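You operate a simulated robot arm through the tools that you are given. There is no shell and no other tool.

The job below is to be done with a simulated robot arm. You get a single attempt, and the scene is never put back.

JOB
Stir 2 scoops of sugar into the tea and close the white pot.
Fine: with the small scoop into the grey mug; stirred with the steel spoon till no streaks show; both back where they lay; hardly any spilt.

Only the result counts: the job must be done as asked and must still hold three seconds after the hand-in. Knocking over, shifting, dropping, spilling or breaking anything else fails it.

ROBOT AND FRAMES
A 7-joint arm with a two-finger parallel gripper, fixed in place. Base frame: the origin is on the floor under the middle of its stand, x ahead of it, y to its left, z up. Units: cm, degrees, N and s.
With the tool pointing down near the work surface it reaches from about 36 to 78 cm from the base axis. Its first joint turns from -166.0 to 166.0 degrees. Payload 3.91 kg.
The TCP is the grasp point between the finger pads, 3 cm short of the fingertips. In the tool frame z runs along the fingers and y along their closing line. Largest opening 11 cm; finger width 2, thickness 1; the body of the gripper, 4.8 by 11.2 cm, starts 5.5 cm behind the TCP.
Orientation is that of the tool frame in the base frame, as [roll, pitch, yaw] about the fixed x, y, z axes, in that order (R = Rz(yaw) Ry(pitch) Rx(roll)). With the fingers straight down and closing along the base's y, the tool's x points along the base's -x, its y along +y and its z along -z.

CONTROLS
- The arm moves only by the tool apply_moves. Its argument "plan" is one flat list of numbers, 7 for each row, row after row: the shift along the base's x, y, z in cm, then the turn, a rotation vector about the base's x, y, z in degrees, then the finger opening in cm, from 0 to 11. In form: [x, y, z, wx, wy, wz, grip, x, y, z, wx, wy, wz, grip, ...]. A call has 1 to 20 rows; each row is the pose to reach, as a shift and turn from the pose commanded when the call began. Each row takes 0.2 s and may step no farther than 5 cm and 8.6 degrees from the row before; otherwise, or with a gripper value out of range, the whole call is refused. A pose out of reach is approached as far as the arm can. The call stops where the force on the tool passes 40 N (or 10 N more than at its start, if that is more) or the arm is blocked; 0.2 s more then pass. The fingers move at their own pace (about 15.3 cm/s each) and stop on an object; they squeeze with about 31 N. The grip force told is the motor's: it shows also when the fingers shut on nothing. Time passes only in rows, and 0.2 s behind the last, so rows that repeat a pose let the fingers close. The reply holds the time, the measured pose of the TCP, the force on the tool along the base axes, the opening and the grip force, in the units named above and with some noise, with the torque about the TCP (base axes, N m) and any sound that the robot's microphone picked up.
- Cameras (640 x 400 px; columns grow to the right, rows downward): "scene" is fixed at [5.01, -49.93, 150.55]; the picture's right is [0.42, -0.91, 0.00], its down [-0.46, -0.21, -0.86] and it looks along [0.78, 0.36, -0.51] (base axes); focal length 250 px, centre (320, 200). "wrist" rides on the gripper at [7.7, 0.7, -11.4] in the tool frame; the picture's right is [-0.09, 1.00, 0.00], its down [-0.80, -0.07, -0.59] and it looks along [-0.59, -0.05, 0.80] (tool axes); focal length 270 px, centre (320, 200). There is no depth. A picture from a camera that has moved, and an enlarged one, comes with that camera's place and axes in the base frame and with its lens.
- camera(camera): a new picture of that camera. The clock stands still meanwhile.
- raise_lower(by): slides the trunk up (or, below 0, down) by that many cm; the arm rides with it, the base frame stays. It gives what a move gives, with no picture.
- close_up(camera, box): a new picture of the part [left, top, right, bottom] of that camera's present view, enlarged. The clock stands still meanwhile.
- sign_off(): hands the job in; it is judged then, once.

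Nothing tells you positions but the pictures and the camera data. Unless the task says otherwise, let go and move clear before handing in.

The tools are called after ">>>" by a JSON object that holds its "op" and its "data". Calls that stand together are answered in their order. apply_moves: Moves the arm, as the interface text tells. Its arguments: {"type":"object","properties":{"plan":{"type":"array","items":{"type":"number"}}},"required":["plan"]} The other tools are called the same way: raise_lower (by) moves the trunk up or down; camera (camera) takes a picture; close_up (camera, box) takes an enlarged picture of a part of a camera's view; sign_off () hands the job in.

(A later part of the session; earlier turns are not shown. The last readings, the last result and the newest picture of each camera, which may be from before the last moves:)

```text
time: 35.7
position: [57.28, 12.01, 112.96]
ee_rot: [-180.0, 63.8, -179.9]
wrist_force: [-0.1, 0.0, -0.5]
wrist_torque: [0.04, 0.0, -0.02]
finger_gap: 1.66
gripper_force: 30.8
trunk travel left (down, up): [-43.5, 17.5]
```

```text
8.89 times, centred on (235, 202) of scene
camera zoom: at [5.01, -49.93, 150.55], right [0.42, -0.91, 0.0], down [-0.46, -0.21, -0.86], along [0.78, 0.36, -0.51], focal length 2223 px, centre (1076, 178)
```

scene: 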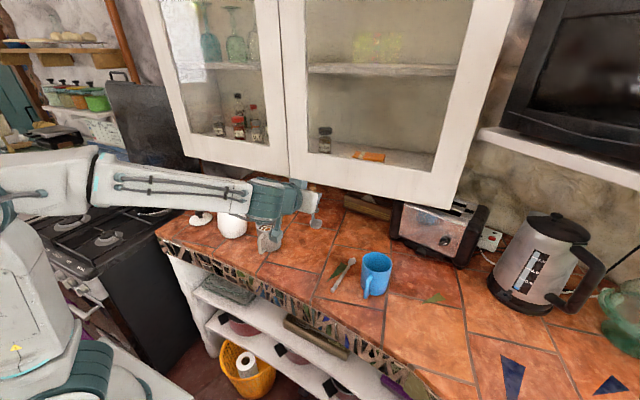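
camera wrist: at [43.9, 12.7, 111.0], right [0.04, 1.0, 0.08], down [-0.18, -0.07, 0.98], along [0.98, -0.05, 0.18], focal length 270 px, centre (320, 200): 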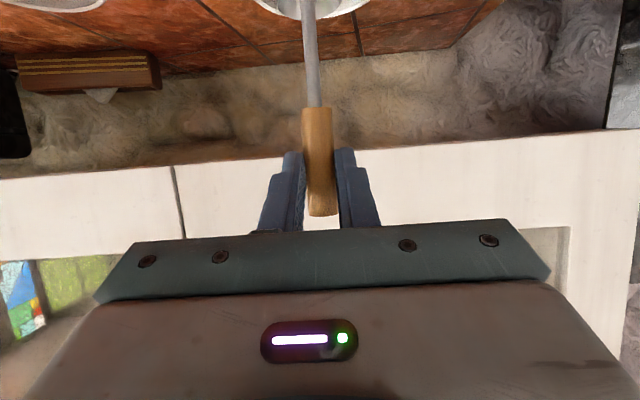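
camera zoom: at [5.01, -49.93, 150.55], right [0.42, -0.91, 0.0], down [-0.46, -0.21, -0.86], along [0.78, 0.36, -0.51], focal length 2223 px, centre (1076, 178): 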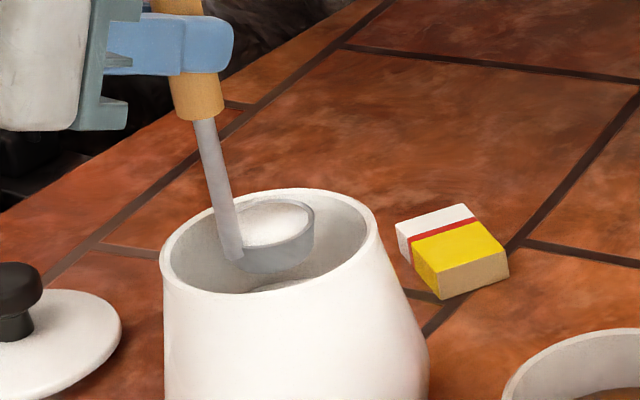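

The scoop came up full and level. I lift clear of the pot and carry it smoothly to above the grey mug.

>>> {"op": "apply_moves", "data": {"plan": [0, 0, 1, 0, 0, 0, 0, 0, 0, 2.5, 0, 0, 0, 0, 0, 0, 4, 0, 0, 0, 0, -0.1, -1, 4.5, 0, 0, 0, 0, -0.2, -2.5, 4.5, 0, 0, 0, 0, -0.3, -4.5, 4.5, 0, 0, 0, 0, -0.4, -6.5, 4.5, 0, 0, 0, 0, -0.5, -8.5, 4.5, 0, 0, 0, 0, -0.6, -10.5, 4.5, 0, 0, 0, 0, -0.65, -12.5, 4.5, 0, 0, 0, 0, -0.65, -14.5, 4.2, 0, 0, 0, 0, -0.65, -15.7, 3.5, 0, 0, 0, 0, -0.65, -16.2, 2.8, 0, 0, 0, 0, -0.65, -16.2, 2, 0, 0, 0, 0, -0.65, -16.2, 1.2, 0, 0, 0, 0, -0.65, -16.2, 1, 0, 0, 0, 0]}}

>>> {"op": "close_up", "data": {"camera": "scene", "box": [210, 170, 310, 260]}}

>>> {"op": "camera", "data": {"camera": "wrist"}}

```text
time: 39.1
position: [56.58, -4.11, 113.82]
ee_rot: [-179.8, 63.7, -179.9]
wrist_force: [-0.8, -0.3, -0.9]
wrist_torque: [0.02, 0.05, 0.0]
finger_gap: 1.67
gripper_force: 31.1
trunk travel left (down, up): [-43.5, 17.5]
```

```text
4.44 times, centred on (260, 215) of scene
camera zoom: at [5.01, -49.93, 150.55], right [0.42, -0.91, 0.0], down [-0.46, -0.21, -0.86], along [0.78, 0.36, -0.51], focal length 1111 px, centre (587, 133)
```

zoom: 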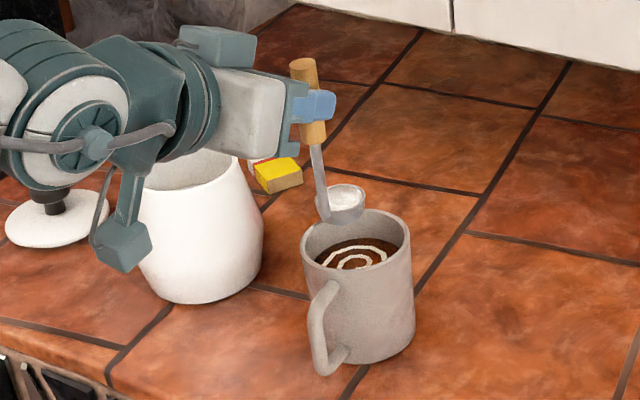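

```text
taken
camera wrist: at [42.93, -3.46, 111.97], right [0.04, 1.0, 0.08], down [-0.18, -0.07, 0.98], along [0.98, -0.05, 0.18], focal length 270 px, centre (320, 200)
```

wrist: 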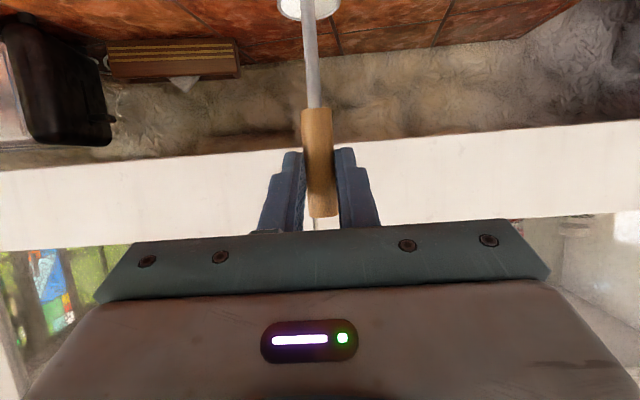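

The full scoop is centred over the mug. I start tilting it toward -y about the cup's mouth, up to 60° first.

>>> {"op": "apply_moves", "data": {"plan": [0, -1.13, -0.36, 6, 0, 0, 0, 0, -2.25, -0.84, 12, 0, 0, 0, 0, -3.34, -1.53, 18, 0, 0, 0, 0, -4.39, -2.33, 24, 0, 0, 0, 0, -5.4, -3.15, 30, 0, 0, 0, 0, -6.35, -3.76, 36, 0, 0, 0, 0, -7.23, -4.47, 42, 0, 0, 0, 0, -8.03, -5.27, 48, 0, 0, 0, 0, -8.74, -6.15, 54, 0, 0, 0, 0, -9.35, -7.1, 60, 0, 0, 0]}}

>>> {"op": "close_up", "data": {"camera": "scene", "box": [210, 170, 310, 260]}}

```text
time: 41.3
position: [56.71, -13.54, 106.87]
ee_rot: [104.3, 26.6, 119.6]
wrist_force: [0.7, 0.0, -0.6]
wrist_torque: [-0.04, 0.04, 0.02]
finger_gap: 1.68
gripper_force: 31.1
trunk travel left (down, up): [-43.5, 17.5]
```

```text
4.44 times, centred on (260, 215) of scene
camera zoom: at [5.01, -49.93, 150.55], right [0.42, -0.91, 0.0], down [-0.46, -0.21, -0.86], along [0.78, 0.36, -0.51], focal length 1111 px, centre (587, 133)
```

zoom: 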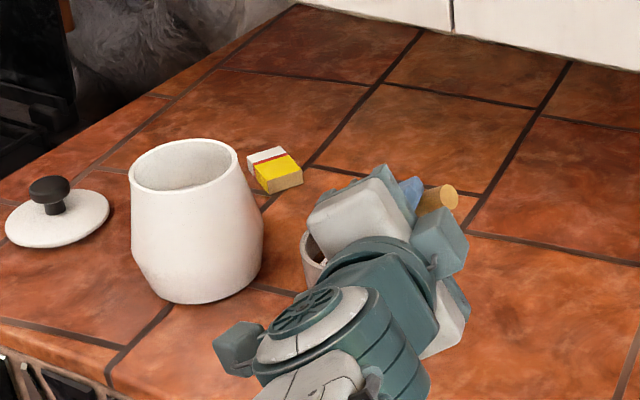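

The tilt works as planned, but the hand hides the mug from the scene camera. I check through the wrist camera.

>>> {"op": "camera", "data": {"camera": "wrist"}}

>>> {"op": "close_up", "data": {"camera": "wrist", "box": [240, 0, 400, 100]}}

```text
taken
camera wrist: at [42.88, -11.6, 106.56], right [0.04, 0.43, 0.9], down [-0.18, -0.89, 0.43], along [0.98, -0.18, 0.04], focal length 270 px, centre (320, 200)
```

wrist: 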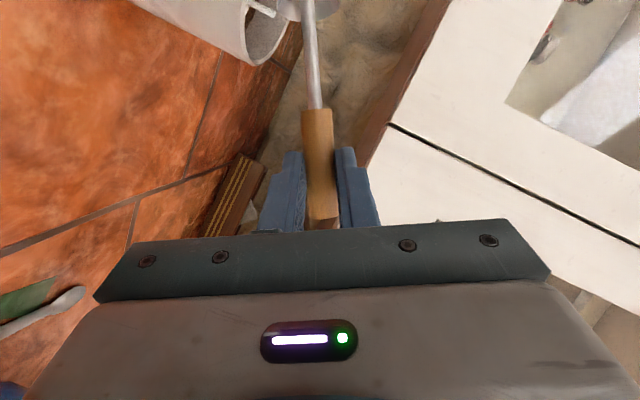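

```text
4.00 times, centred on (320, 50) of wrist
camera zoom: at [42.88, -11.6, 106.56], right [0.04, 0.43, 0.9], down [-0.18, -0.89, 0.43], along [0.98, -0.18, 0.04], focal length 1081 px, centre (320, 800)
```

zoom: 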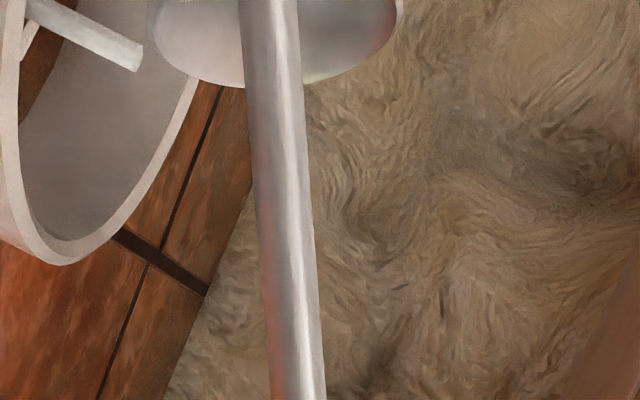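

The cup's inside already looks bare at the lip. I continue the tilt through 90° to 108°, raising the cup slightly so the handle clears the mug.

>>> {"op": "apply_moves", "data": {"plan": [0, -0.52, -1.01, 6, 0, 0, 0, 0, -0.92, -2.06, 12, 0, 0, 0, 0, -1.21, -3.15, 18, 0, 0, 0, 0, -1.39, -4.27, 24, 0, 0, 0, 0, -1.45, -5.4, 30, 0, 0, 0, 0, -1.45, -5.4, 30, 0, 0, 0, 0, -1.39, -5.53, 36, 0, 0, 0, 0, -1.21, -5.85, 42, 0, 0, 0, 0, -0.92, -6.24, 48, 0, 0, 0, 0, -0.92, -6.24, 48, 0, 0, 0, 0, -0.92, -6.24, 48, 0, 0, 0]}}

>>> {"op": "camera", "data": {"camera": "wrist"}}

>>> {"op": "close_up", "data": {"camera": "wrist", "box": [240, 0, 400, 100]}}

>>> {"op": "camera", "data": {"camera": "scene"}}

```text
time: 43.7
position: [56.54, -14.45, 100.66]
ee_rot: [81.8, -16.1, 117.3]
wrist_force: [0.0, -0.2, -0.5]
wrist_torque: [-0.06, 0.02, 0.0]
finger_gap: 1.69
gripper_force: 31.2
out of reach, approached as far as the arm can: row 5
trunk travel left (down, up): [-43.5, 17.5]
```

```text
taken
camera wrist: at [42.92, -12.92, 101.85], right [0.04, -0.38, 0.92], down [-0.18, -0.91, -0.37], along [0.98, -0.15, -0.1], focal length 270 px, centre (320, 200)
```

wrist: 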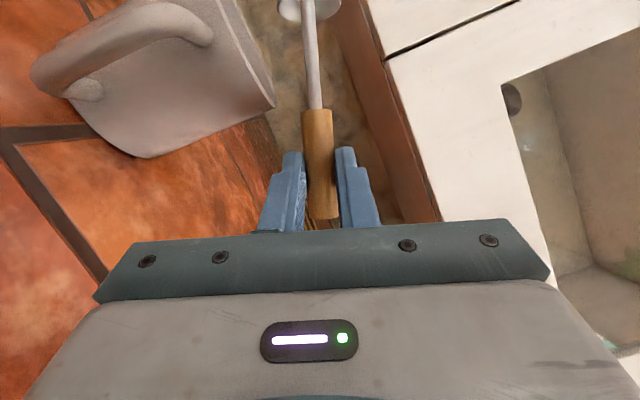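

```text
4.00 times, centred on (320, 50) of wrist
camera zoom: at [42.92, -12.92, 101.85], right [0.04, -0.38, 0.92], down [-0.18, -0.91, -0.37], along [0.98, -0.15, -0.1], focal length 1081 px, centre (320, 800)
```

zoom: 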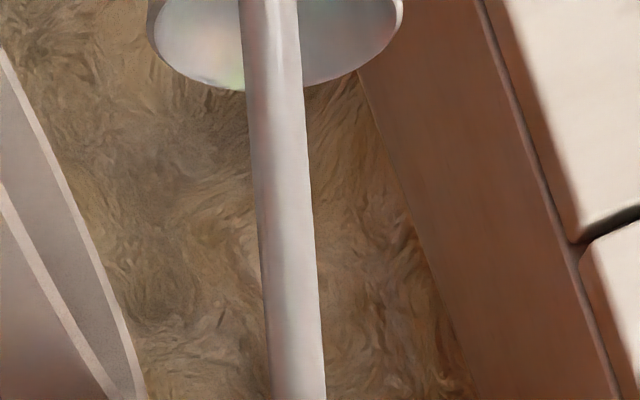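

```text
taken
```

scene: 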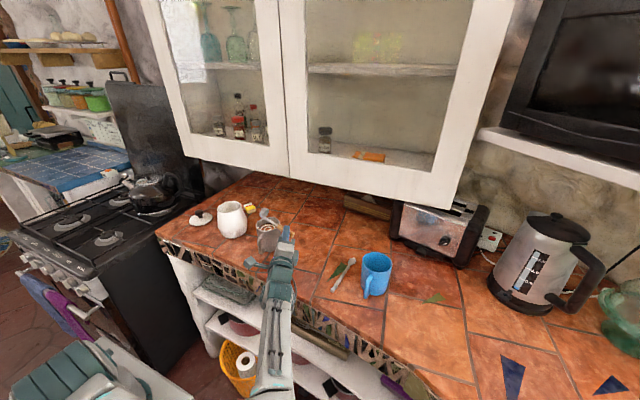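

The cup looks empty now. I check for spills and the state of the mug.

>>> {"op": "close_up", "data": {"camera": "scene", "box": [230, 190, 310, 250]}}

```text
6.67 times, centred on (270, 220) of scene
camera zoom: at [5.01, -49.93, 150.55], right [0.42, -0.91, 0.0], down [-0.46, -0.21, -0.86], along [0.78, 0.36, -0.51], focal length 1667 px, centre (653, 67)
```

zoom: 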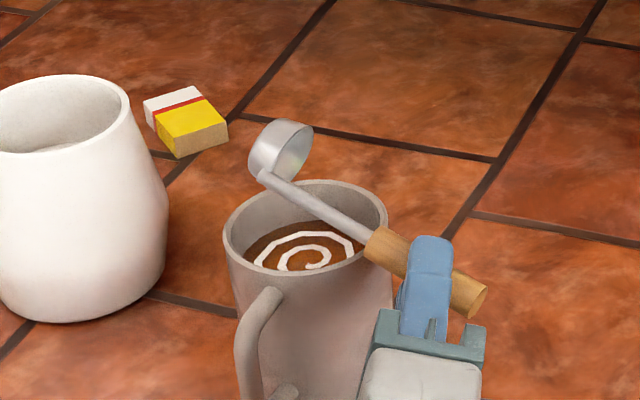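

Scoop one is in, with no visible spill. I reverse the tilt and carry the scoop back over the pot.

>>> {"op": "apply_moves", "data": {"plan": [0, -0.37, 2.16, -8, 0, 0, 0, 0, -0.52, 3.66, -16, 0, 0, 0, 0, -0.47, 5.17, -24, 0, 0, 0, 0, -0.21, 6.65, -32, 0, 0, 0, 0, 0.26, 8.09, -40, 0, 0, 0, 0, 0.92, 9.44, -48, 0, 0, 0, 0, 1.76, 10.69, -56, 0, 0, 0, 0, 2.77, 11.81, -64, 0, 0, 0, 0, 3.92, 12.78, -72, 0, 0, 0, 0, 5.2, 13.58, -80, 0, 0, 0, 0, 6.58, 14.19, -88, 0, 0, 0, 0, 8.02, 14.6, -96, 0, 0, 0, 0, 9.52, 14.81, -104, 0, 0, 0, 0, 10.27, 14.84, -108, 0, 0, 0, 0.1, 12, 16, -108, 0, 0, 0, 0.25, 16, 17.3, -108, 0, 0, 0, 0.4, 20, 17.3, -108, 0, 0, 0, 0.55, 23.5, 17.3, -108, 0, 0, 0, 0.65, 26, 17.3, -108, 0, 0, 0, 0.7, 26.47, 17.3, -108, 0, 0, 0]}}

>>> {"op": "camera", "data": {"camera": "wrist"}}

>>> {"op": "close_up", "data": {"camera": "scene", "box": [200, 170, 300, 260]}}

```text
time: 47.9
position: [57.22, 12.22, 117.87]
ee_rot: [-179.9, 63.7, -180.0]
wrist_force: [-0.9, 0.6, -0.2]
wrist_torque: [0.02, 0.02, -0.01]
finger_gap: 1.67
gripper_force: 31.4
trunk travel left (down, up): [-43.5, 17.5]
```

```text
taken
camera wrist: at [43.73, 12.87, 116.01], right [0.04, 1.0, 0.08], down [-0.18, -0.07, 0.98], along [0.98, -0.05, 0.17], focal length 270 px, centre (320, 200)
```

wrist: 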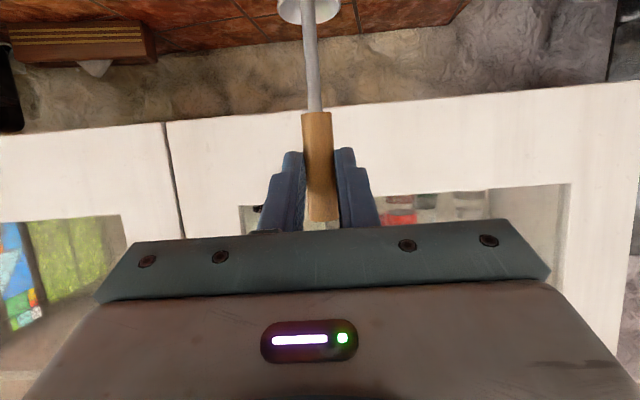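

```text
4.44 times, centred on (250, 215) of scene
camera zoom: at [5.01, -49.93, 150.55], right [0.42, -0.91, 0.0], down [-0.46, -0.21, -0.86], along [0.78, 0.36, -0.51], focal length 1111 px, centre (631, 133)
```

zoom: 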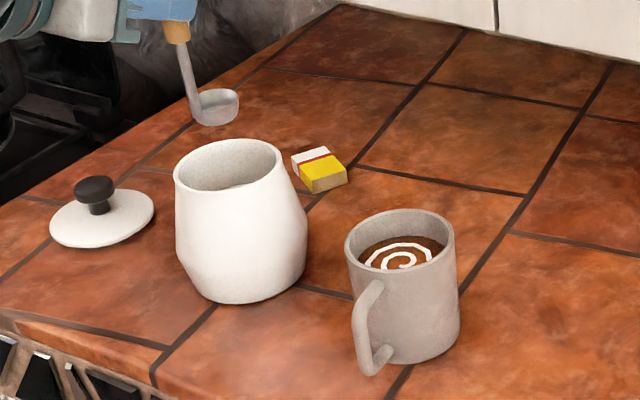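

The scoop is empty and back over the pot. I check the sugar surface and the scoop's seat in the fingers before dipping again.

>>> {"op": "close_up", "data": {"camera": "scene", "box": [210, 170, 260, 225]}}

>>> {"op": "close_up", "data": {"camera": "wrist", "box": [240, 80, 400, 240]}}

```text
7.27 times, centred on (235, 198) of scene
camera zoom: at [5.01, -49.93, 150.55], right [0.42, -0.91, 0.0], down [-0.46, -0.21, -0.86], along [0.78, 0.36, -0.51], focal length 1819 px, centre (938, 218)
```

zoom: 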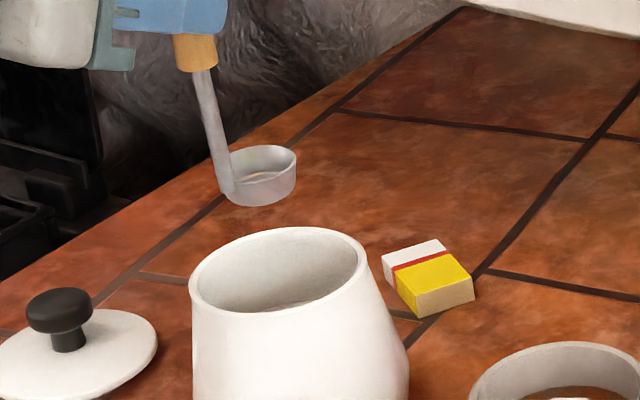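

```text
2.50 times, centred on (320, 160) of wrist
camera zoom: at [43.73, 12.87, 116.01], right [0.04, 1.0, 0.08], down [-0.18, -0.07, 0.98], along [0.98, -0.05, 0.17], focal length 676 px, centre (320, 300)
```

zoom: 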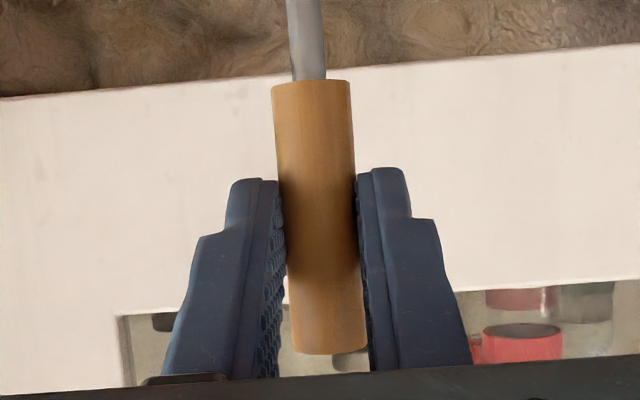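

The cup is empty and sits well in the fingers. Now the second dip, slightly deeper, with the same gentle sweep.

>>> {"op": "apply_moves", "data": {"plan": [-0.15, -0.1, -1.5, 0, 0, 0, 0, -0.15, -0.1, -3.5, 0, 0, 0, 0, -0.15, -0.1, -5.5, 0, 0, 0, 0, -0.15, -0.1, -7.5, 0, 0, 0, 0, -0.15, -0.1, -9, 0, 0, 0, 0, -0.15, -0.1, -10.3, 0, 0, 0, 0, -0.15, -0.1, -11.4, 0, 0, 0, 0, 0.35, -0.1, -11.4, 0, 0, 0, 0, 0.35, 0.3, -11.4, 0, 0, 0, 0, -0.15, 0.3, -11.4, 0, 0, 0, 0, -0.15, -0.1, -11.4, 0, 0, 0, 0, -0.15, -0.1, -10.8, 0, 0, 0, 0, -0.15, -0.1, -10, 0, 0, 0, 0, -0.15, -0.1, -9, 0, 0, 0, 0, -0.15, -0.1, -8, 0, 0, 0, 0, -0.15, -0.1, -6.8, 0, 0, 0, 0, -0.15, -0.1, -5.2, 0, 0, 0, 0]}}

>>> {"op": "close_up", "data": {"camera": "scene", "box": [210, 170, 260, 225]}}

```text
time: 51.5
position: [57.14, 11.93, 112.84]
ee_rot: [-179.9, 63.7, -180.0]
wrist_force: [0.2, -0.2, -1.1]
wrist_torque: [0.01, 0.05, 0.02]
finger_gap: 1.72
gripper_force: 31.1
trunk travel left (down, up): [-43.5, 17.5]
```

```text
7.27 times, centred on (235, 198) of scene
camera zoom: at [5.01, -49.93, 150.55], right [0.42, -0.91, 0.0], down [-0.46, -0.21, -0.86], along [0.78, 0.36, -0.51], focal length 1819 px, centre (938, 218)
```

zoom: 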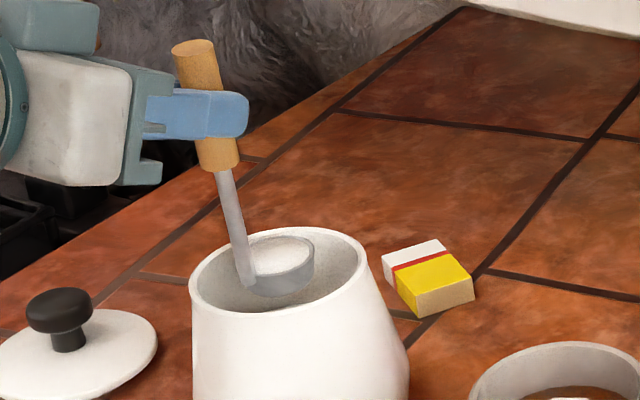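

Full again. I carry the second scoop to the mug the same gentle way.

>>> {"op": "apply_moves", "data": {"plan": [0, 0, 1, 0, 0, 0, 0, 0, 0, 2.5, 0, 0, 0, 0, 0, 0, 4, 0, 0, 0, 0, -0.1, -1, 4.5, 0, 0, 0, 0, -0.2, -2.5, 4.5, 0, 0, 0, 0, -0.3, -4.5, 4.5, 0, 0, 0, 0, -0.4, -6.5, 4.5, 0, 0, 0, 0, -0.5, -8.5, 4.5, 0, 0, 0, 0, -0.55, -10.5, 4.5, 0, 0, 0, 0, -0.6, -12.5, 4.5, 0, 0, 0, 0, -0.6, -14.5, 4.2, 0, 0, 0, 0, -0.6, -15.7, 3.5, 0, 0, 0, 0, -0.6, -16.15, 2.8, 0, 0, 0, 0, -0.6, -16.15, 2, 0, 0, 0, 0, -0.6, -16.15, 1.2, 0, 0, 0, 0, -0.6, -16.15, 1, 0, 0, 0, 0]}}

>>> {"op": "close_up", "data": {"camera": "scene", "box": [210, 170, 310, 260]}}

>>> {"op": "camera", "data": {"camera": "wrist"}}

```text
time: 54.9
position: [56.46, -4.14, 113.69]
ee_rot: [-179.8, 63.9, -179.8]
wrist_force: [0.4, -0.2, -0.6]
wrist_torque: [0.01, 0.05, 0.0]
finger_gap: 1.68
gripper_force: 30.8
trunk travel left (down, up): [-43.5, 17.5]
```

```text
4.44 times, centred on (260, 215) of scene
camera zoom: at [5.01, -49.93, 150.55], right [0.42, -0.91, 0.0], down [-0.46, -0.21, -0.86], along [0.78, 0.36, -0.51], focal length 1111 px, centre (587, 133)
```

zoom: 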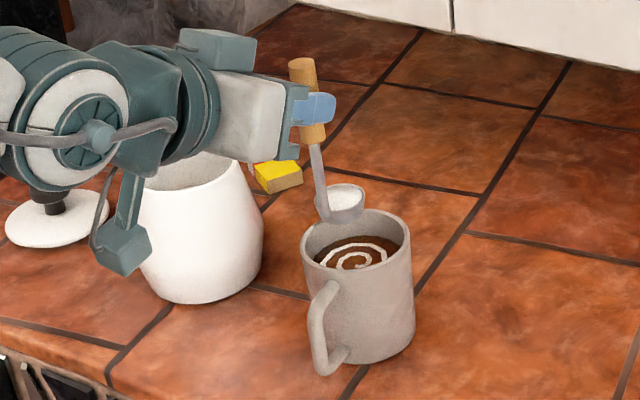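

```text
taken
camera wrist: at [42.83, -3.49, 111.81], right [0.04, 1.0, 0.08], down [-0.18, -0.07, 0.98], along [0.98, -0.05, 0.18], focal length 270 px, centre (320, 200)
```

wrist: 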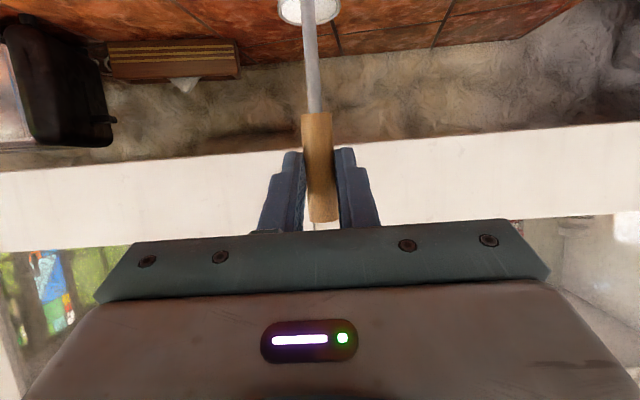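

Same good position. I pour the second scoop with the same tilt.

>>> {"op": "apply_moves", "data": {"plan": [0, -1.13, -0.36, 6, 0, 0, 0, 0, -2.25, -0.84, 12, 0, 0, 0, 0, -3.34, -1.53, 18, 0, 0, 0, 0, -4.39, -2.33, 24, 0, 0, 0, 0, -5.4, -3.15, 30, 0, 0, 0, 0, -6.35, -3.76, 36, 0, 0, 0, 0, -7.23, -4.47, 42, 0, 0, 0, 0, -8.03, -5.27, 48, 0, 0, 0, 0, -8.74, -6.15, 54, 0, 0, 0, 0, -9.35, -7.1, 60, 0, 0, 0]}}

>>> {"op": "apply_moves", "data": {"plan": [0, -0.52, -1.01, 6, 0, 0, 0, 0, -0.92, -2.06, 12, 0, 0, 0, 0, -1.21, -3.15, 18, 0, 0, 0, 0, -1.39, -4.17, 24, 0, 0, 0, 0, -1.45, -5.1, 30, 0, 0, 0, 0, -1.45, -5.1, 30, 0, 0, 0, 0, -1.39, -5.43, 36, 0, 0, 0, 0, -1.21, -5.85, 42, 0, 0, 0, 0, -0.92, -6.24, 48, 0, 0, 0, 0, -0.92, -6.24, 48, 0, 0, 0, 0, -0.92, -6.24, 48, 0, 0, 0]}}

>>> {"op": "close_up", "data": {"camera": "scene", "box": [230, 190, 310, 250]}}

>>> {"op": "close_up", "data": {"camera": "wrist", "box": [240, 0, 400, 100]}}

```text
time: 57.1
position: [56.37, -13.69, 106.56]
ee_rot: [104.3, 26.6, 119.6]
wrist_force: [-0.2, 0.2, 0.0]
wrist_torque: [-0.03, 0.02, -0.01]
finger_gap: 1.65
gripper_force: 30.8
trunk travel left (down, up): [-43.5, 17.5]
```

```text
time: 59.5
position: [56.47, -14.59, 100.36]
ee_rot: [81.8, -16.1, 117.4]
wrist_force: [0.8, 0.0, -0.5]
wrist_torque: [-0.04, 0.05, 0.01]
finger_gap: 1.69
gripper_force: 30.7
out of reach, approached as far as the arm can: row 7
trunk travel left (down, up): [-43.5, 17.5]
```

```text
6.67 times, centred on (270, 220) of scene
camera zoom: at [5.01, -49.93, 150.55], right [0.42, -0.91, 0.0], down [-0.46, -0.21, -0.86], along [0.78, 0.36, -0.51], focal length 1667 px, centre (653, 67)
```

zoom: 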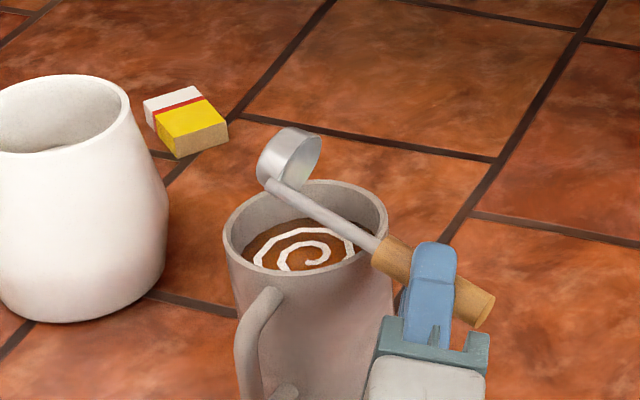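

```text
4.00 times, centred on (320, 50) of wrist
camera zoom: at [42.9, -13.08, 101.54], right [0.04, -0.38, 0.92], down [-0.18, -0.91, -0.37], along [0.98, -0.15, -0.1], focal length 1081 px, centre (320, 800)
```

zoom: 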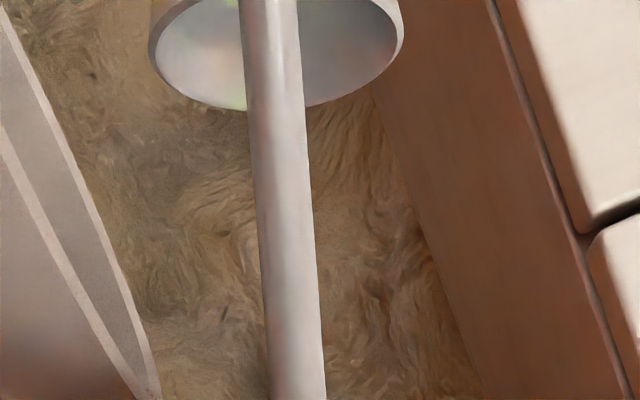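

Second scoop is in and the cup is empty. I reverse the tilt, lift, and move toward the scoop's place.

>>> {"op": "apply_moves", "data": {"plan": [0, -0.37, 2.16, -8, 0, 0, 0, 0, -0.52, 3.66, -16, 0, 0, 0, 0, -0.47, 5.17, -24, 0, 0, 0, 0, -0.21, 6.65, -32, 0, 0, 0, 0, 0.26, 8.09, -40, 0, 0, 0, 0, 0.92, 9.44, -48, 0, 0, 0, 0, 1.76, 10.69, -56, 0, 0, 0, 0, 2.77, 11.81, -64, 0, 0, 0, 0, 3.92, 12.78, -72, 0, 0, 0, 0, 5.2, 13.58, -80, 0, 0, 0, 0, 6.58, 14.19, -88, 0, 0, 0, 0, 8.02, 14.6, -96, 0, 0, 0, 0, 9.52, 14.81, -104, 0, 0, 0, 0, 10.27, 14.84, -108, 0, 0, 0, 0.1, 10.27, 16.5, -108, 0, 0, 0, 0.1, 10.27, 17.5, -108, 0, 0, 0, 0.1, 10.27, 17.5, -108, 0, 0, 0]}}

>>> {"op": "close_up", "data": {"camera": "wrist", "box": [240, 80, 400, 240]}}

>>> {"op": "close_up", "data": {"camera": "scene", "box": [230, 160, 330, 260]}}

```text
time: 63.1
position: [56.6, -4.16, 117.74]
ee_rot: [-179.8, 63.7, -179.9]
wrist_force: [-0.9, 0.0, -1.1]
wrist_torque: [-0.01, 0.02, 0.01]
finger_gap: 1.67
gripper_force: 31.1
trunk travel left (down, up): [-43.5, 17.5]
```

```text
2.50 times, centred on (320, 160) of wrist
camera zoom: at [42.93, -3.55, 115.89], right [0.04, 1.0, 0.08], down [-0.18, -0.07, 0.98], along [0.98, -0.05, 0.18], focal length 676 px, centre (320, 300)
```

zoom: 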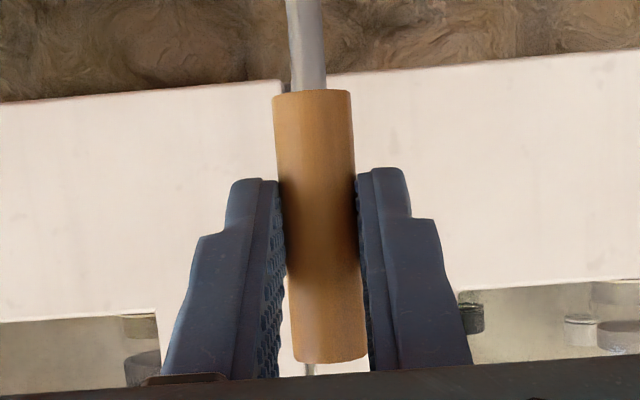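

```text
4.00 times, centred on (280, 210) of scene
camera zoom: at [5.01, -49.93, 150.55], right [0.42, -0.91, 0.0], down [-0.46, -0.21, -0.86], along [0.78, 0.36, -0.51], focal length 1000 px, centre (480, 160)
```

zoom: 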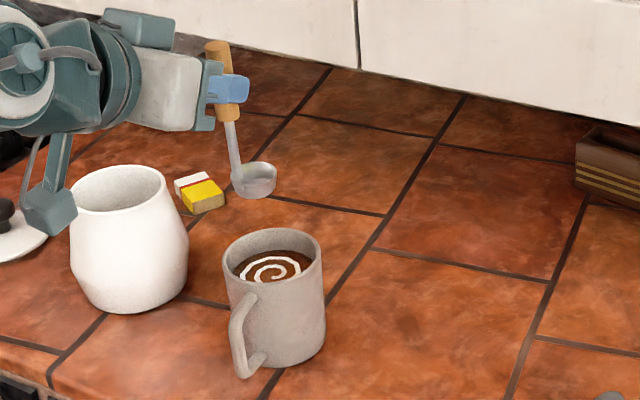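

The handle slid about 0.45 cm in the fingers, which I'll allow for when putting the scoop back. I move to its place and unpitch the hand.

>>> {"op": "apply_moves", "data": {"plan": [-0.1, -2.4, 0, 0, 7.96, 0, 0, -0.2, -4.9, 0, 0, 15.92, 0, 0, -0.4, -7.3, 0, 0, 23.9, 0, 0, -0.5, -9.8, 0, 0, 31.85, 0, 0, -0.7, -12.2, 0, 0, 39.8, 0, 0, -0.8, -14.6, 0, 0, 47.8, 0, 0, -1, -17.1, 0, 0, 55.7, 0, 0, -1.1, -19.55, 0, 0, 63.7, 0, 0, -1.1, -19.55, 0, 0, 63.7, 0, 0]}}

>>> {"op": "apply_moves", "data": {"plan": [0, 0, 0, 0, 0, 8.5, 0, 0, 0, 0, 0, 0, 17, 0, 0, 0, 0, 0, 0, 25.5, 0, 0, 0, 0, 0, 0, 34, 0, 0, 0, 0, 0, 0, 42.5, 0, 0, 0, 0, 0, 0, 51, 0, 0, 0, 0, 0, 0, 59.5, 0, 0, 0, 0, 0, 0, 68, 0, 0, 0, 0, 0, 0, 76.5, 0, 0, 0, 0, 0, 0, 85, 0, 0, 0, 0, 0, 0, 93.5, 0, 0, 0, 0, 0, 0, 102, 0, 0, 0, 0, 0, 0, 110.5, 0, 0, 0, 0, 0, 0, 119, 0, 0, 0, 0, 0, 0, 127.5, 0, 0, 0, 0, 0, 0, 136, 0, 0, 0, 0, 0, 0, 144.5, 0, 0, 0, 0, 0, 0, 153, 0, 0, 0, 0, 0, 0, 161.5, 0, 0, 0, 0, 0, 0, 170, 0]}}

```text
time: 65.1
position: [55.54, -23.78, 117.81]
ee_rot: [-179.9, 0.0, -179.9]
wrist_force: [0.6, 0.0, -0.8]
wrist_torque: [0.02, -0.02, 0.03]
finger_gap: 1.72
gripper_force: 31.0
trunk travel left (down, up): [-43.5, 17.5]
```

```text
time: 69.3
position: [55.54, -23.68, 117.91]
ee_rot: [-179.9, 0.1, -9.8]
wrist_force: [0.8, -0.9, -0.9]
wrist_torque: [0.0, 0.03, 0.02]
finger_gap: 1.69
gripper_force: 31.3
trunk travel left (down, up): [-43.5, 17.5]
```

I finish the yaw to -1.4°, then tilt to the grasp attitude and descend partway.

>>> {"op": "apply_moves", "data": {"plan": [0, 0, -1, 0, 0, 4.2, 0, 0, 0, -2, 0, 0, 8.4, 0, 0, 0, -2, 0, 0, 8.4, 0]}}

>>> {"op": "apply_moves", "data": {"plan": [0, 0, -1, -0.2, -8, 0, 0, 0.1, 0, -3, -0.39, -16, 0, 0, 0.2, 0, -5, -0.59, -24, 0, 0, 0.3, 0, -8, -0.78, -32, 0, 0, 0.43, 0, -10, -0.98, -40.3, 0, 0, 0.43, 0, -11, -0.98, -40.3, 0, 0, 0.43, 0, -11, -0.98, -40.3, 0, 0]}}

>>> {"op": "camera", "data": {"camera": "wrist"}}

```text
time: 70.1
position: [55.55, -23.68, 115.69]
ee_rot: [180.0, 0.1, -1.5]
wrist_force: [-0.2, 0.0, -0.7]
wrist_torque: [0.01, 0.04, -0.01]
finger_gap: 1.7
gripper_force: 31.4
trunk travel left (down, up): [-43.5, 17.5]
```

```text
time: 71.7
position: [55.9, -23.86, 104.95]
ee_rot: [-179.8, -40.3, -1.5]
wrist_force: [-0.6, 0.3, -1.3]
wrist_torque: [0.0, 0.08, -0.02]
finger_gap: 1.69
gripper_force: 30.7
trunk travel left (down, up): [-43.5, 17.5]
```

```text
taken
camera wrist: at [54.35, -24.43, 118.71], right [-0.09, -0.99, -0.06], down [-0.99, 0.1, -0.06], along [0.07, 0.05, -1.0], focal length 270 px, centre (320, 200)
```

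wrist: 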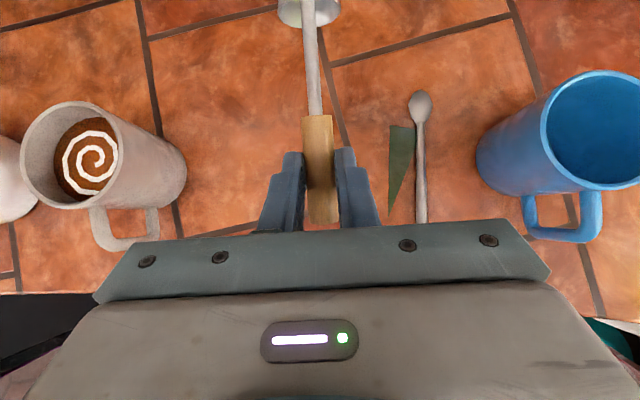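

Attitude matches the grasp. I descend to the table at the recorded position, allowing for the slip.

>>> {"op": "apply_moves", "data": {"plan": [0.06, 0.03, -3.5, 0, 0, 0, 0, 0.12, 0.03, -7, 0, 0, 0, 0, 0.12, 0.03, -9.5, 0, 0, 0, 0, 0.12, 0.03, -10.6, 0, 0, 0, 0, 0.12, 0.03, -11.1, 0, 0, 0, 0, 0.12, 0.03, -11.3, 0, 0, 0, 0, 0.12, 0.03, -11.4, 0, 0, 0, 0]}}

>>> {"op": "camera", "data": {"camera": "wrist"}}

>>> {"op": "close_up", "data": {"camera": "scene", "box": [280, 210, 376, 270]}}

```text
time: 73.3
position: [55.87, -23.66, 93.51]
ee_rot: [-179.8, -40.3, -1.6]
wrist_force: [0.5, -0.2, -0.3]
wrist_torque: [-0.01, 0.01, -0.02]
finger_gap: 1.68
gripper_force: 31.3
trunk travel left (down, up): [-43.5, 17.5]
```

```text
taken
camera wrist: at [54.45, -24.45, 107.22], right [-0.09, -0.99, -0.06], down [-0.99, 0.1, -0.06], along [0.07, 0.05, -1.0], focal length 270 px, centre (320, 200)
```

wrist: 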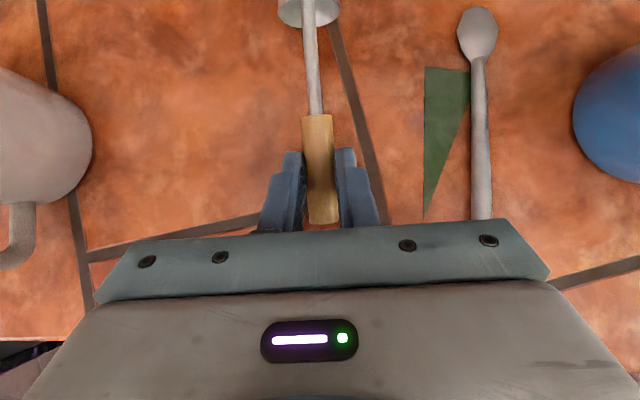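

```text
6.67 times, centred on (328, 240) of scene
camera zoom: at [5.01, -49.93, 150.55], right [0.42, -0.91, 0.0], down [-0.46, -0.21, -0.86], along [0.78, 0.36, -0.51], focal length 1667 px, centre (267, -67)
```

zoom: 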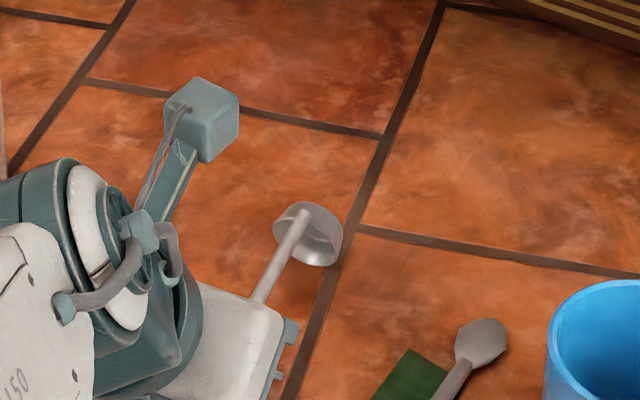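

The cup is within about 1 mm of its original picture position. I nudge y by +0.1 and down 0.1, then open the fingers.

>>> {"op": "apply_moves", "data": {"plan": [0, 0.1, 0, 0, 0, 0, 0, 0, 0.1, -0.1, 0, 0, 0, 0, 0, 0.1, -0.1, 0, 0, 0, 0]}}

>>> {"op": "apply_moves", "data": {"plan": [0, 0, 0, 0, 0, 0, 1.9, 0, 0, 0, 0, 0, 0, 2.4, 0, 0, 0, 0, 0, 0, 4, 0, 0, 0, 0, 0, 0, 4, 0, 0, 0, 0, 0, 0, 4]}}

>>> {"op": "camera", "data": {"camera": "wrist"}}

>>> {"op": "close_up", "data": {"camera": "scene", "box": [280, 210, 376, 270]}}

```text
time: 74.1
position: [55.97, -23.67, 93.47]
ee_rot: [-179.9, -40.3, -1.7]
wrist_force: [-0.5, 1.1, 4.3]
wrist_torque: [0.01, -0.54, 0.03]
finger_gap: 1.66
gripper_force: 31.0
trunk travel left (down, up): [-43.5, 17.5]
```

```text
time: 75.3
position: [56.07, -23.71, 93.49]
ee_rot: [-179.8, -40.3, -1.5]
wrist_force: [0.3, 0.2, -0.9]
wrist_torque: [0.01, 0.01, -0.02]
finger_gap: 4.0
gripper_force: 0.1
trunk travel left (down, up): [-43.5, 17.5]
```

```text
taken
camera wrist: at [54.51, -24.36, 107.11], right [-0.09, -0.99, -0.06], down [-0.99, 0.1, -0.06], along [0.07, 0.05, -1.0], focal length 270 px, centre (320, 200)
```

wrist: 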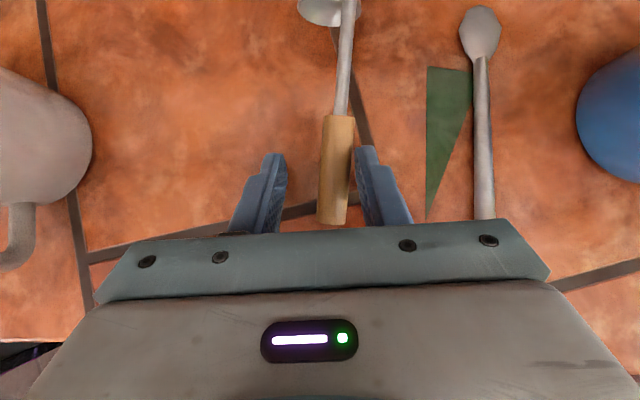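

```text
6.67 times, centred on (328, 240) of scene
camera zoom: at [5.01, -49.93, 150.55], right [0.42, -0.91, 0.0], down [-0.46, -0.21, -0.86], along [0.78, 0.36, -0.51], focal length 1667 px, centre (267, -67)
```

zoom: 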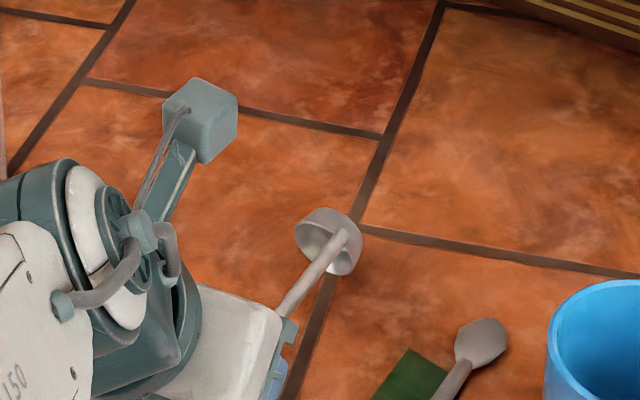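

On release the scoop rolled about 1 cm toward -y and now leans. I look closely before touching anything.

>>> {"op": "close_up", "data": {"camera": "wrist", "box": [230, 0, 430, 240]}}

>>> {"op": "close_up", "data": {"camera": "scene", "box": [305, 225, 345, 255]}}

```text
1.67 times, centred on (330, 120) of wrist
camera zoom: at [54.51, -24.36, 107.11], right [-0.09, -0.99, -0.06], down [-0.99, 0.1, -0.06], along [0.07, 0.05, -1.0], focal length 450 px, centre (303, 333)
```

zoom: 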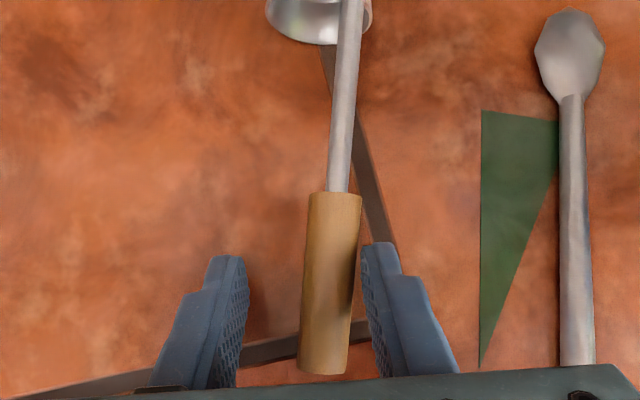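

```text
13.33 times, centred on (325, 240) of scene
camera zoom: at [5.01, -49.93, 150.55], right [0.42, -0.91, 0.0], down [-0.46, -0.21, -0.86], along [0.78, 0.36, -0.51], focal length 3334 px, centre (253, -333)
```

zoom: 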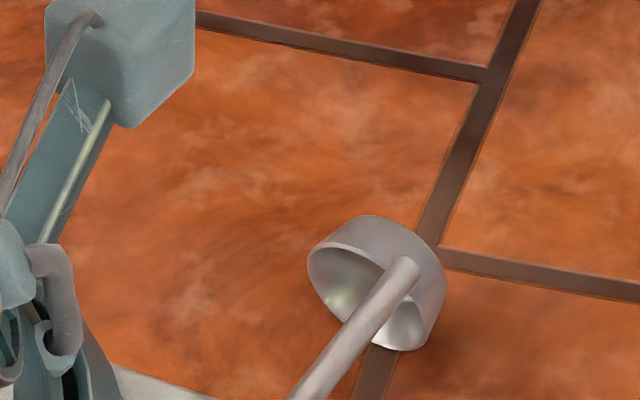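

The handle leans against the right finger. I slowly close the fingers to roll it back toward centre without squeezing, and look again.

>>> {"op": "apply_moves", "data": {"plan": [0, 0, 0, 0, 0, 0, 3.7, 0, 0, 0, 0, 0, 0, 3.4, 0, 0, 0, 0, 0, 0, 3.1, 0, 0, 0, 0, 0, 0, 2.8, 0, 0, 0, 0, 0, 0, 2.5, 0, 0, 0, 0, 0, 0, 2.25, 0, 0, 0, 0, 0, 0, 2.0, 0, 0, 0, 0, 0, 0, 1.85, 0, 0, 0, 0, 0, 0, 1.85]}}

>>> {"op": "close_up", "data": {"camera": "wrist", "box": [230, 0, 430, 240]}}

>>> {"op": "close_up", "data": {"camera": "scene", "box": [305, 225, 345, 255]}}

```text
time: 77.3
position: [56.09, -23.54, 93.34]
ee_rot: [-179.8, -40.3, -1.6]
wrist_force: [-0.1, -0.4, 0.4]
wrist_torque: [0.07, 0.0, 0.03]
finger_gap: 1.84
gripper_force: 0.1
trunk travel left (down, up): [-43.5, 17.5]
```

```text
1.67 times, centred on (330, 120) of wrist
camera zoom: at [54.51, -24.36, 107.11], right [-0.09, -0.99, -0.06], down [-0.99, 0.1, -0.06], along [0.07, 0.05, -1.0], focal length 450 px, centre (303, 333)
```

zoom: 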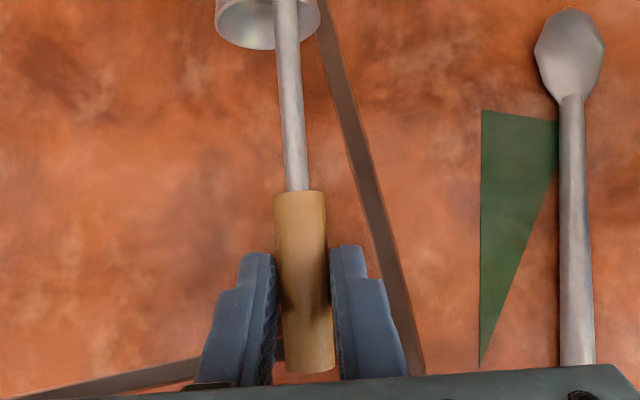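

```text
13.33 times, centred on (325, 240) of scene
camera zoom: at [5.01, -49.93, 150.55], right [0.42, -0.91, 0.0], down [-0.46, -0.21, -0.86], along [0.78, 0.36, -0.51], focal length 3334 px, centre (253, -333)
```

zoom: 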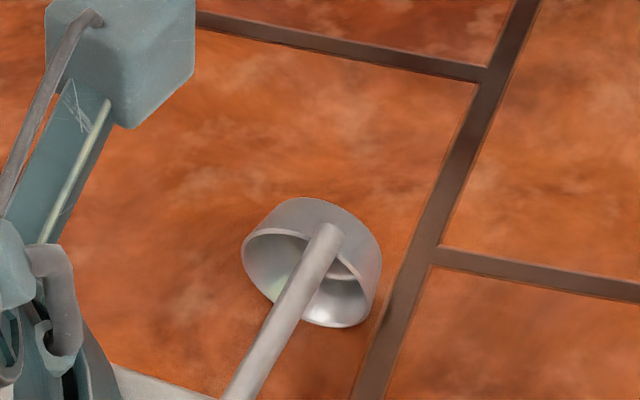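

The scoop is back in line but rolled about 20° with the cup off to the +y side. I'll re-grip slightly nearer the fingertips, lift a little, and measure the roll.

>>> {"op": "apply_moves", "data": {"plan": [-0.13, 0, 0.15, 0, 0, 0, 1.85, -0.26, 0, 0.3, 0, 0, 0, 1.85, -0.26, 0, 0.3, 0, 0, 0, 1.7, -0.26, 0, 0.3, 0, 0, 0, 0, -0.26, 0, 0.3, 0, 0, 0, 0, -0.26, 0, 0.3, 0, 0, 0, 0, -0.26, 0, 1.3, 0, 0, 0, 0, -0.26, 0, 2.8, 0, 0, 0, 0, -0.26, 0, 4.3, 0, 0, 0, 0, -0.26, 0, 4.3, 0, 0, 0, 0]}}

>>> {"op": "close_up", "data": {"camera": "wrist", "box": [250, 0, 390, 240]}}

>>> {"op": "close_up", "data": {"camera": "wrist", "box": [270, 0, 350, 40]}}

```text
time: 79.5
position: [55.76, -23.71, 97.68]
ee_rot: [-179.8, -40.2, -1.6]
wrist_force: [-0.2, -0.4, -1.6]
wrist_torque: [-0.01, 0.11, 0.07]
finger_gap: 1.7
gripper_force: 31.2
trunk travel left (down, up): [-43.5, 17.5]
```

```text
1.67 times, centred on (320, 120) of wrist
camera zoom: at [54.26, -24.37, 111.39], right [-0.09, -0.99, -0.06], down [-0.99, 0.1, -0.06], along [0.07, 0.05, -1.0], focal length 450 px, centre (320, 333)
```

zoom: 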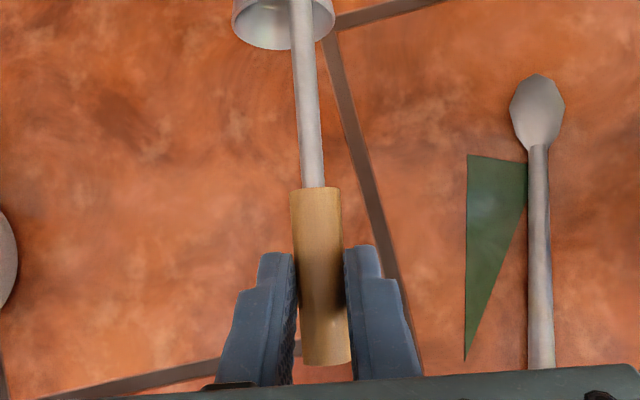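

```text
8.00 times, centred on (310, 20) of wrist
camera zoom: at [54.26, -24.37, 111.39], right [-0.09, -0.99, -0.06], down [-0.99, 0.1, -0.06], along [0.07, 0.05, -1.0], focal length 2162 px, centre (400, 1640)
```

zoom: 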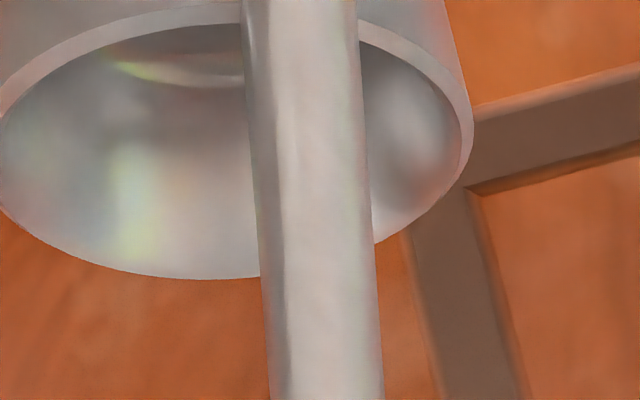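

The roll relative to the tool is about 19°. I rotate the hand by -19° about the handle axis in the air so the cup hangs straight below the stem again.

>>> {"op": "apply_moves", "data": {"plan": [0.02, 0.27, -0.04, -6.24, 0.22, -1.56, 0, 0.04, 0.54, -0.08, -12.48, 0.44, -3.11, 0, 0.056, 0.81, -0.124, -18.72, 0.66, -4.67, 0, 0.056, 0.81, -0.124, -18.72, 0.66, -4.67, 0]}}

>>> {"op": "close_up", "data": {"camera": "wrist", "box": [250, 0, 390, 240]}}

>>> {"op": "close_up", "data": {"camera": "scene", "box": [300, 220, 350, 260]}}

```text
time: 80.5
position: [55.77, -22.89, 97.54]
ee_rot: [155.9, -38.3, 9.1]
wrist_force: [0.0, 1.1, -1.4]
wrist_torque: [0.02, 0.06, 0.0]
finger_gap: 1.65
gripper_force: 30.7
trunk travel left (down, up): [-43.5, 17.5]
```

```text
1.67 times, centred on (320, 120) of wrist
camera zoom: at [54.54, -18.98, 110.75], right [-0.17, -0.95, 0.26], down [-0.98, 0.15, -0.09], along [0.05, -0.28, -0.96], focal length 450 px, centre (320, 333)
```

zoom: 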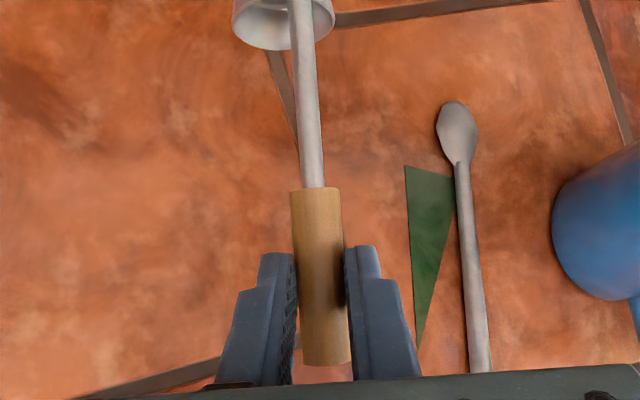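

```text
10.00 times, centred on (325, 240) of scene
camera zoom: at [5.01, -49.93, 150.55], right [0.42, -0.91, 0.0], down [-0.46, -0.21, -0.86], along [0.78, 0.36, -0.51], focal length 2500 px, centre (270, -200)
```

zoom: 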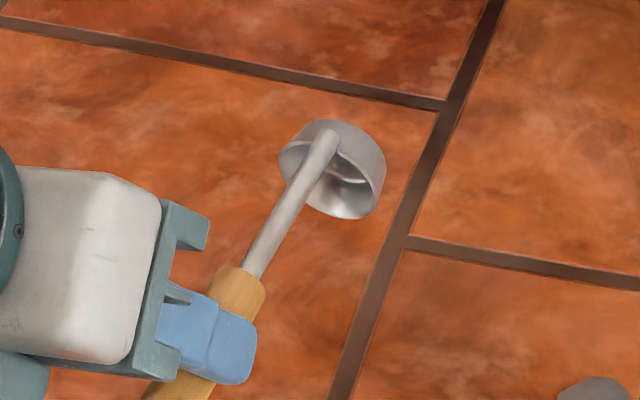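

I compare at high zoom with the original look of the cup and stem.

>>> {"op": "close_up", "data": {"camera": "scene", "box": [318, 226, 346, 246]}}

>>> {"op": "close_up", "data": {"camera": "wrist", "box": [270, 0, 350, 40]}}

```text
16.00 times, centred on (332, 236) of scene
camera zoom: at [5.01, -49.93, 150.55], right [0.42, -0.91, 0.0], down [-0.46, -0.21, -0.86], along [0.78, 0.36, -0.51], focal length 4001 px, centre (128, -376)
```

zoom: 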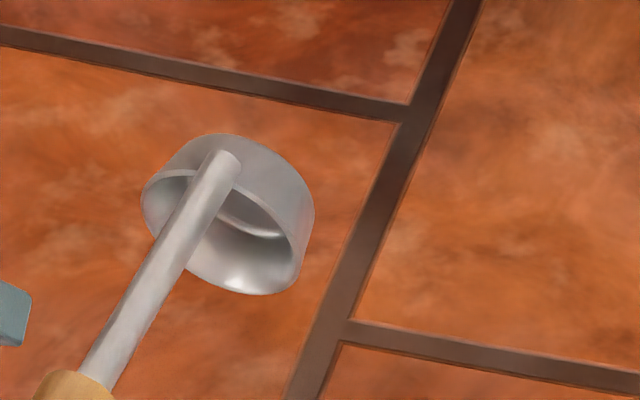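

```text
8.00 times, centred on (310, 20) of wrist
camera zoom: at [54.54, -18.98, 110.75], right [-0.17, -0.95, 0.26], down [-0.98, 0.15, -0.09], along [0.05, -0.28, -0.96], focal length 2162 px, centre (400, 1640)
```

zoom: 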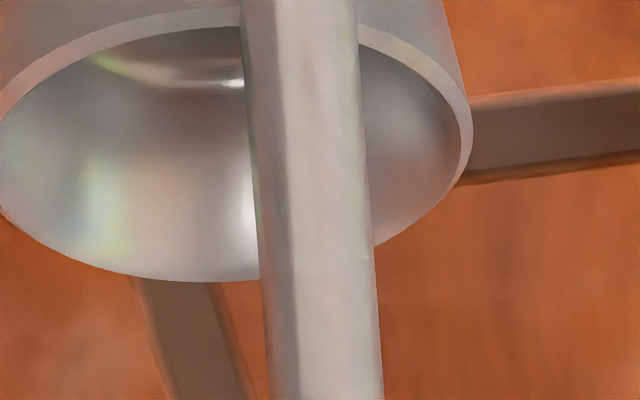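

The cup and stem now look like the original within a couple of degrees. I lower gently toward the table and compare with the original picture.

>>> {"op": "apply_moves", "data": {"plan": [0.1, 0.15, -1.5, 0, 0, 0, 0, 0.1, 0.15, -3, 0, 0, 0, 0, 0.1, 0.15, -3.5, 0, 0, 0, 0, 0.1, 0.15, -3.7, 0, 0, 0, 0]}}

>>> {"op": "close_up", "data": {"camera": "scene", "box": [314, 234, 338, 254]}}

```text
time: 81.5
position: [55.93, -22.75, 93.91]
ee_rot: [155.9, -38.4, 9.3]
wrist_force: [0.1, 0.0, 4.6]
wrist_torque: [-0.07, -0.55, 0.01]
finger_gap: 1.68
gripper_force: 30.9
trunk travel left (down, up): [-43.5, 17.5]
```

```text
16.00 times, centred on (326, 244) of scene
camera zoom: at [5.01, -49.93, 150.55], right [0.42, -0.91, 0.0], down [-0.46, -0.21, -0.86], along [0.78, 0.36, -0.51], focal length 4001 px, centre (224, -504)
```

zoom: 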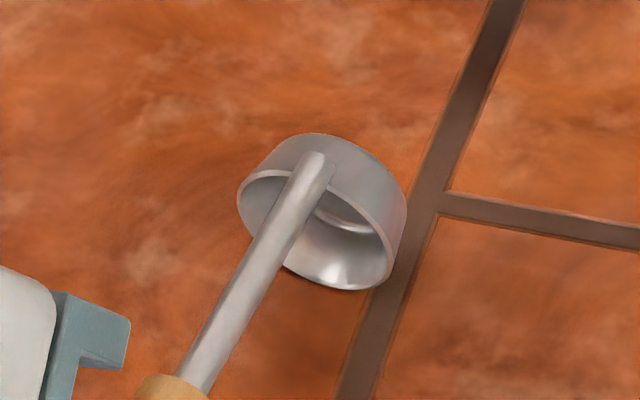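

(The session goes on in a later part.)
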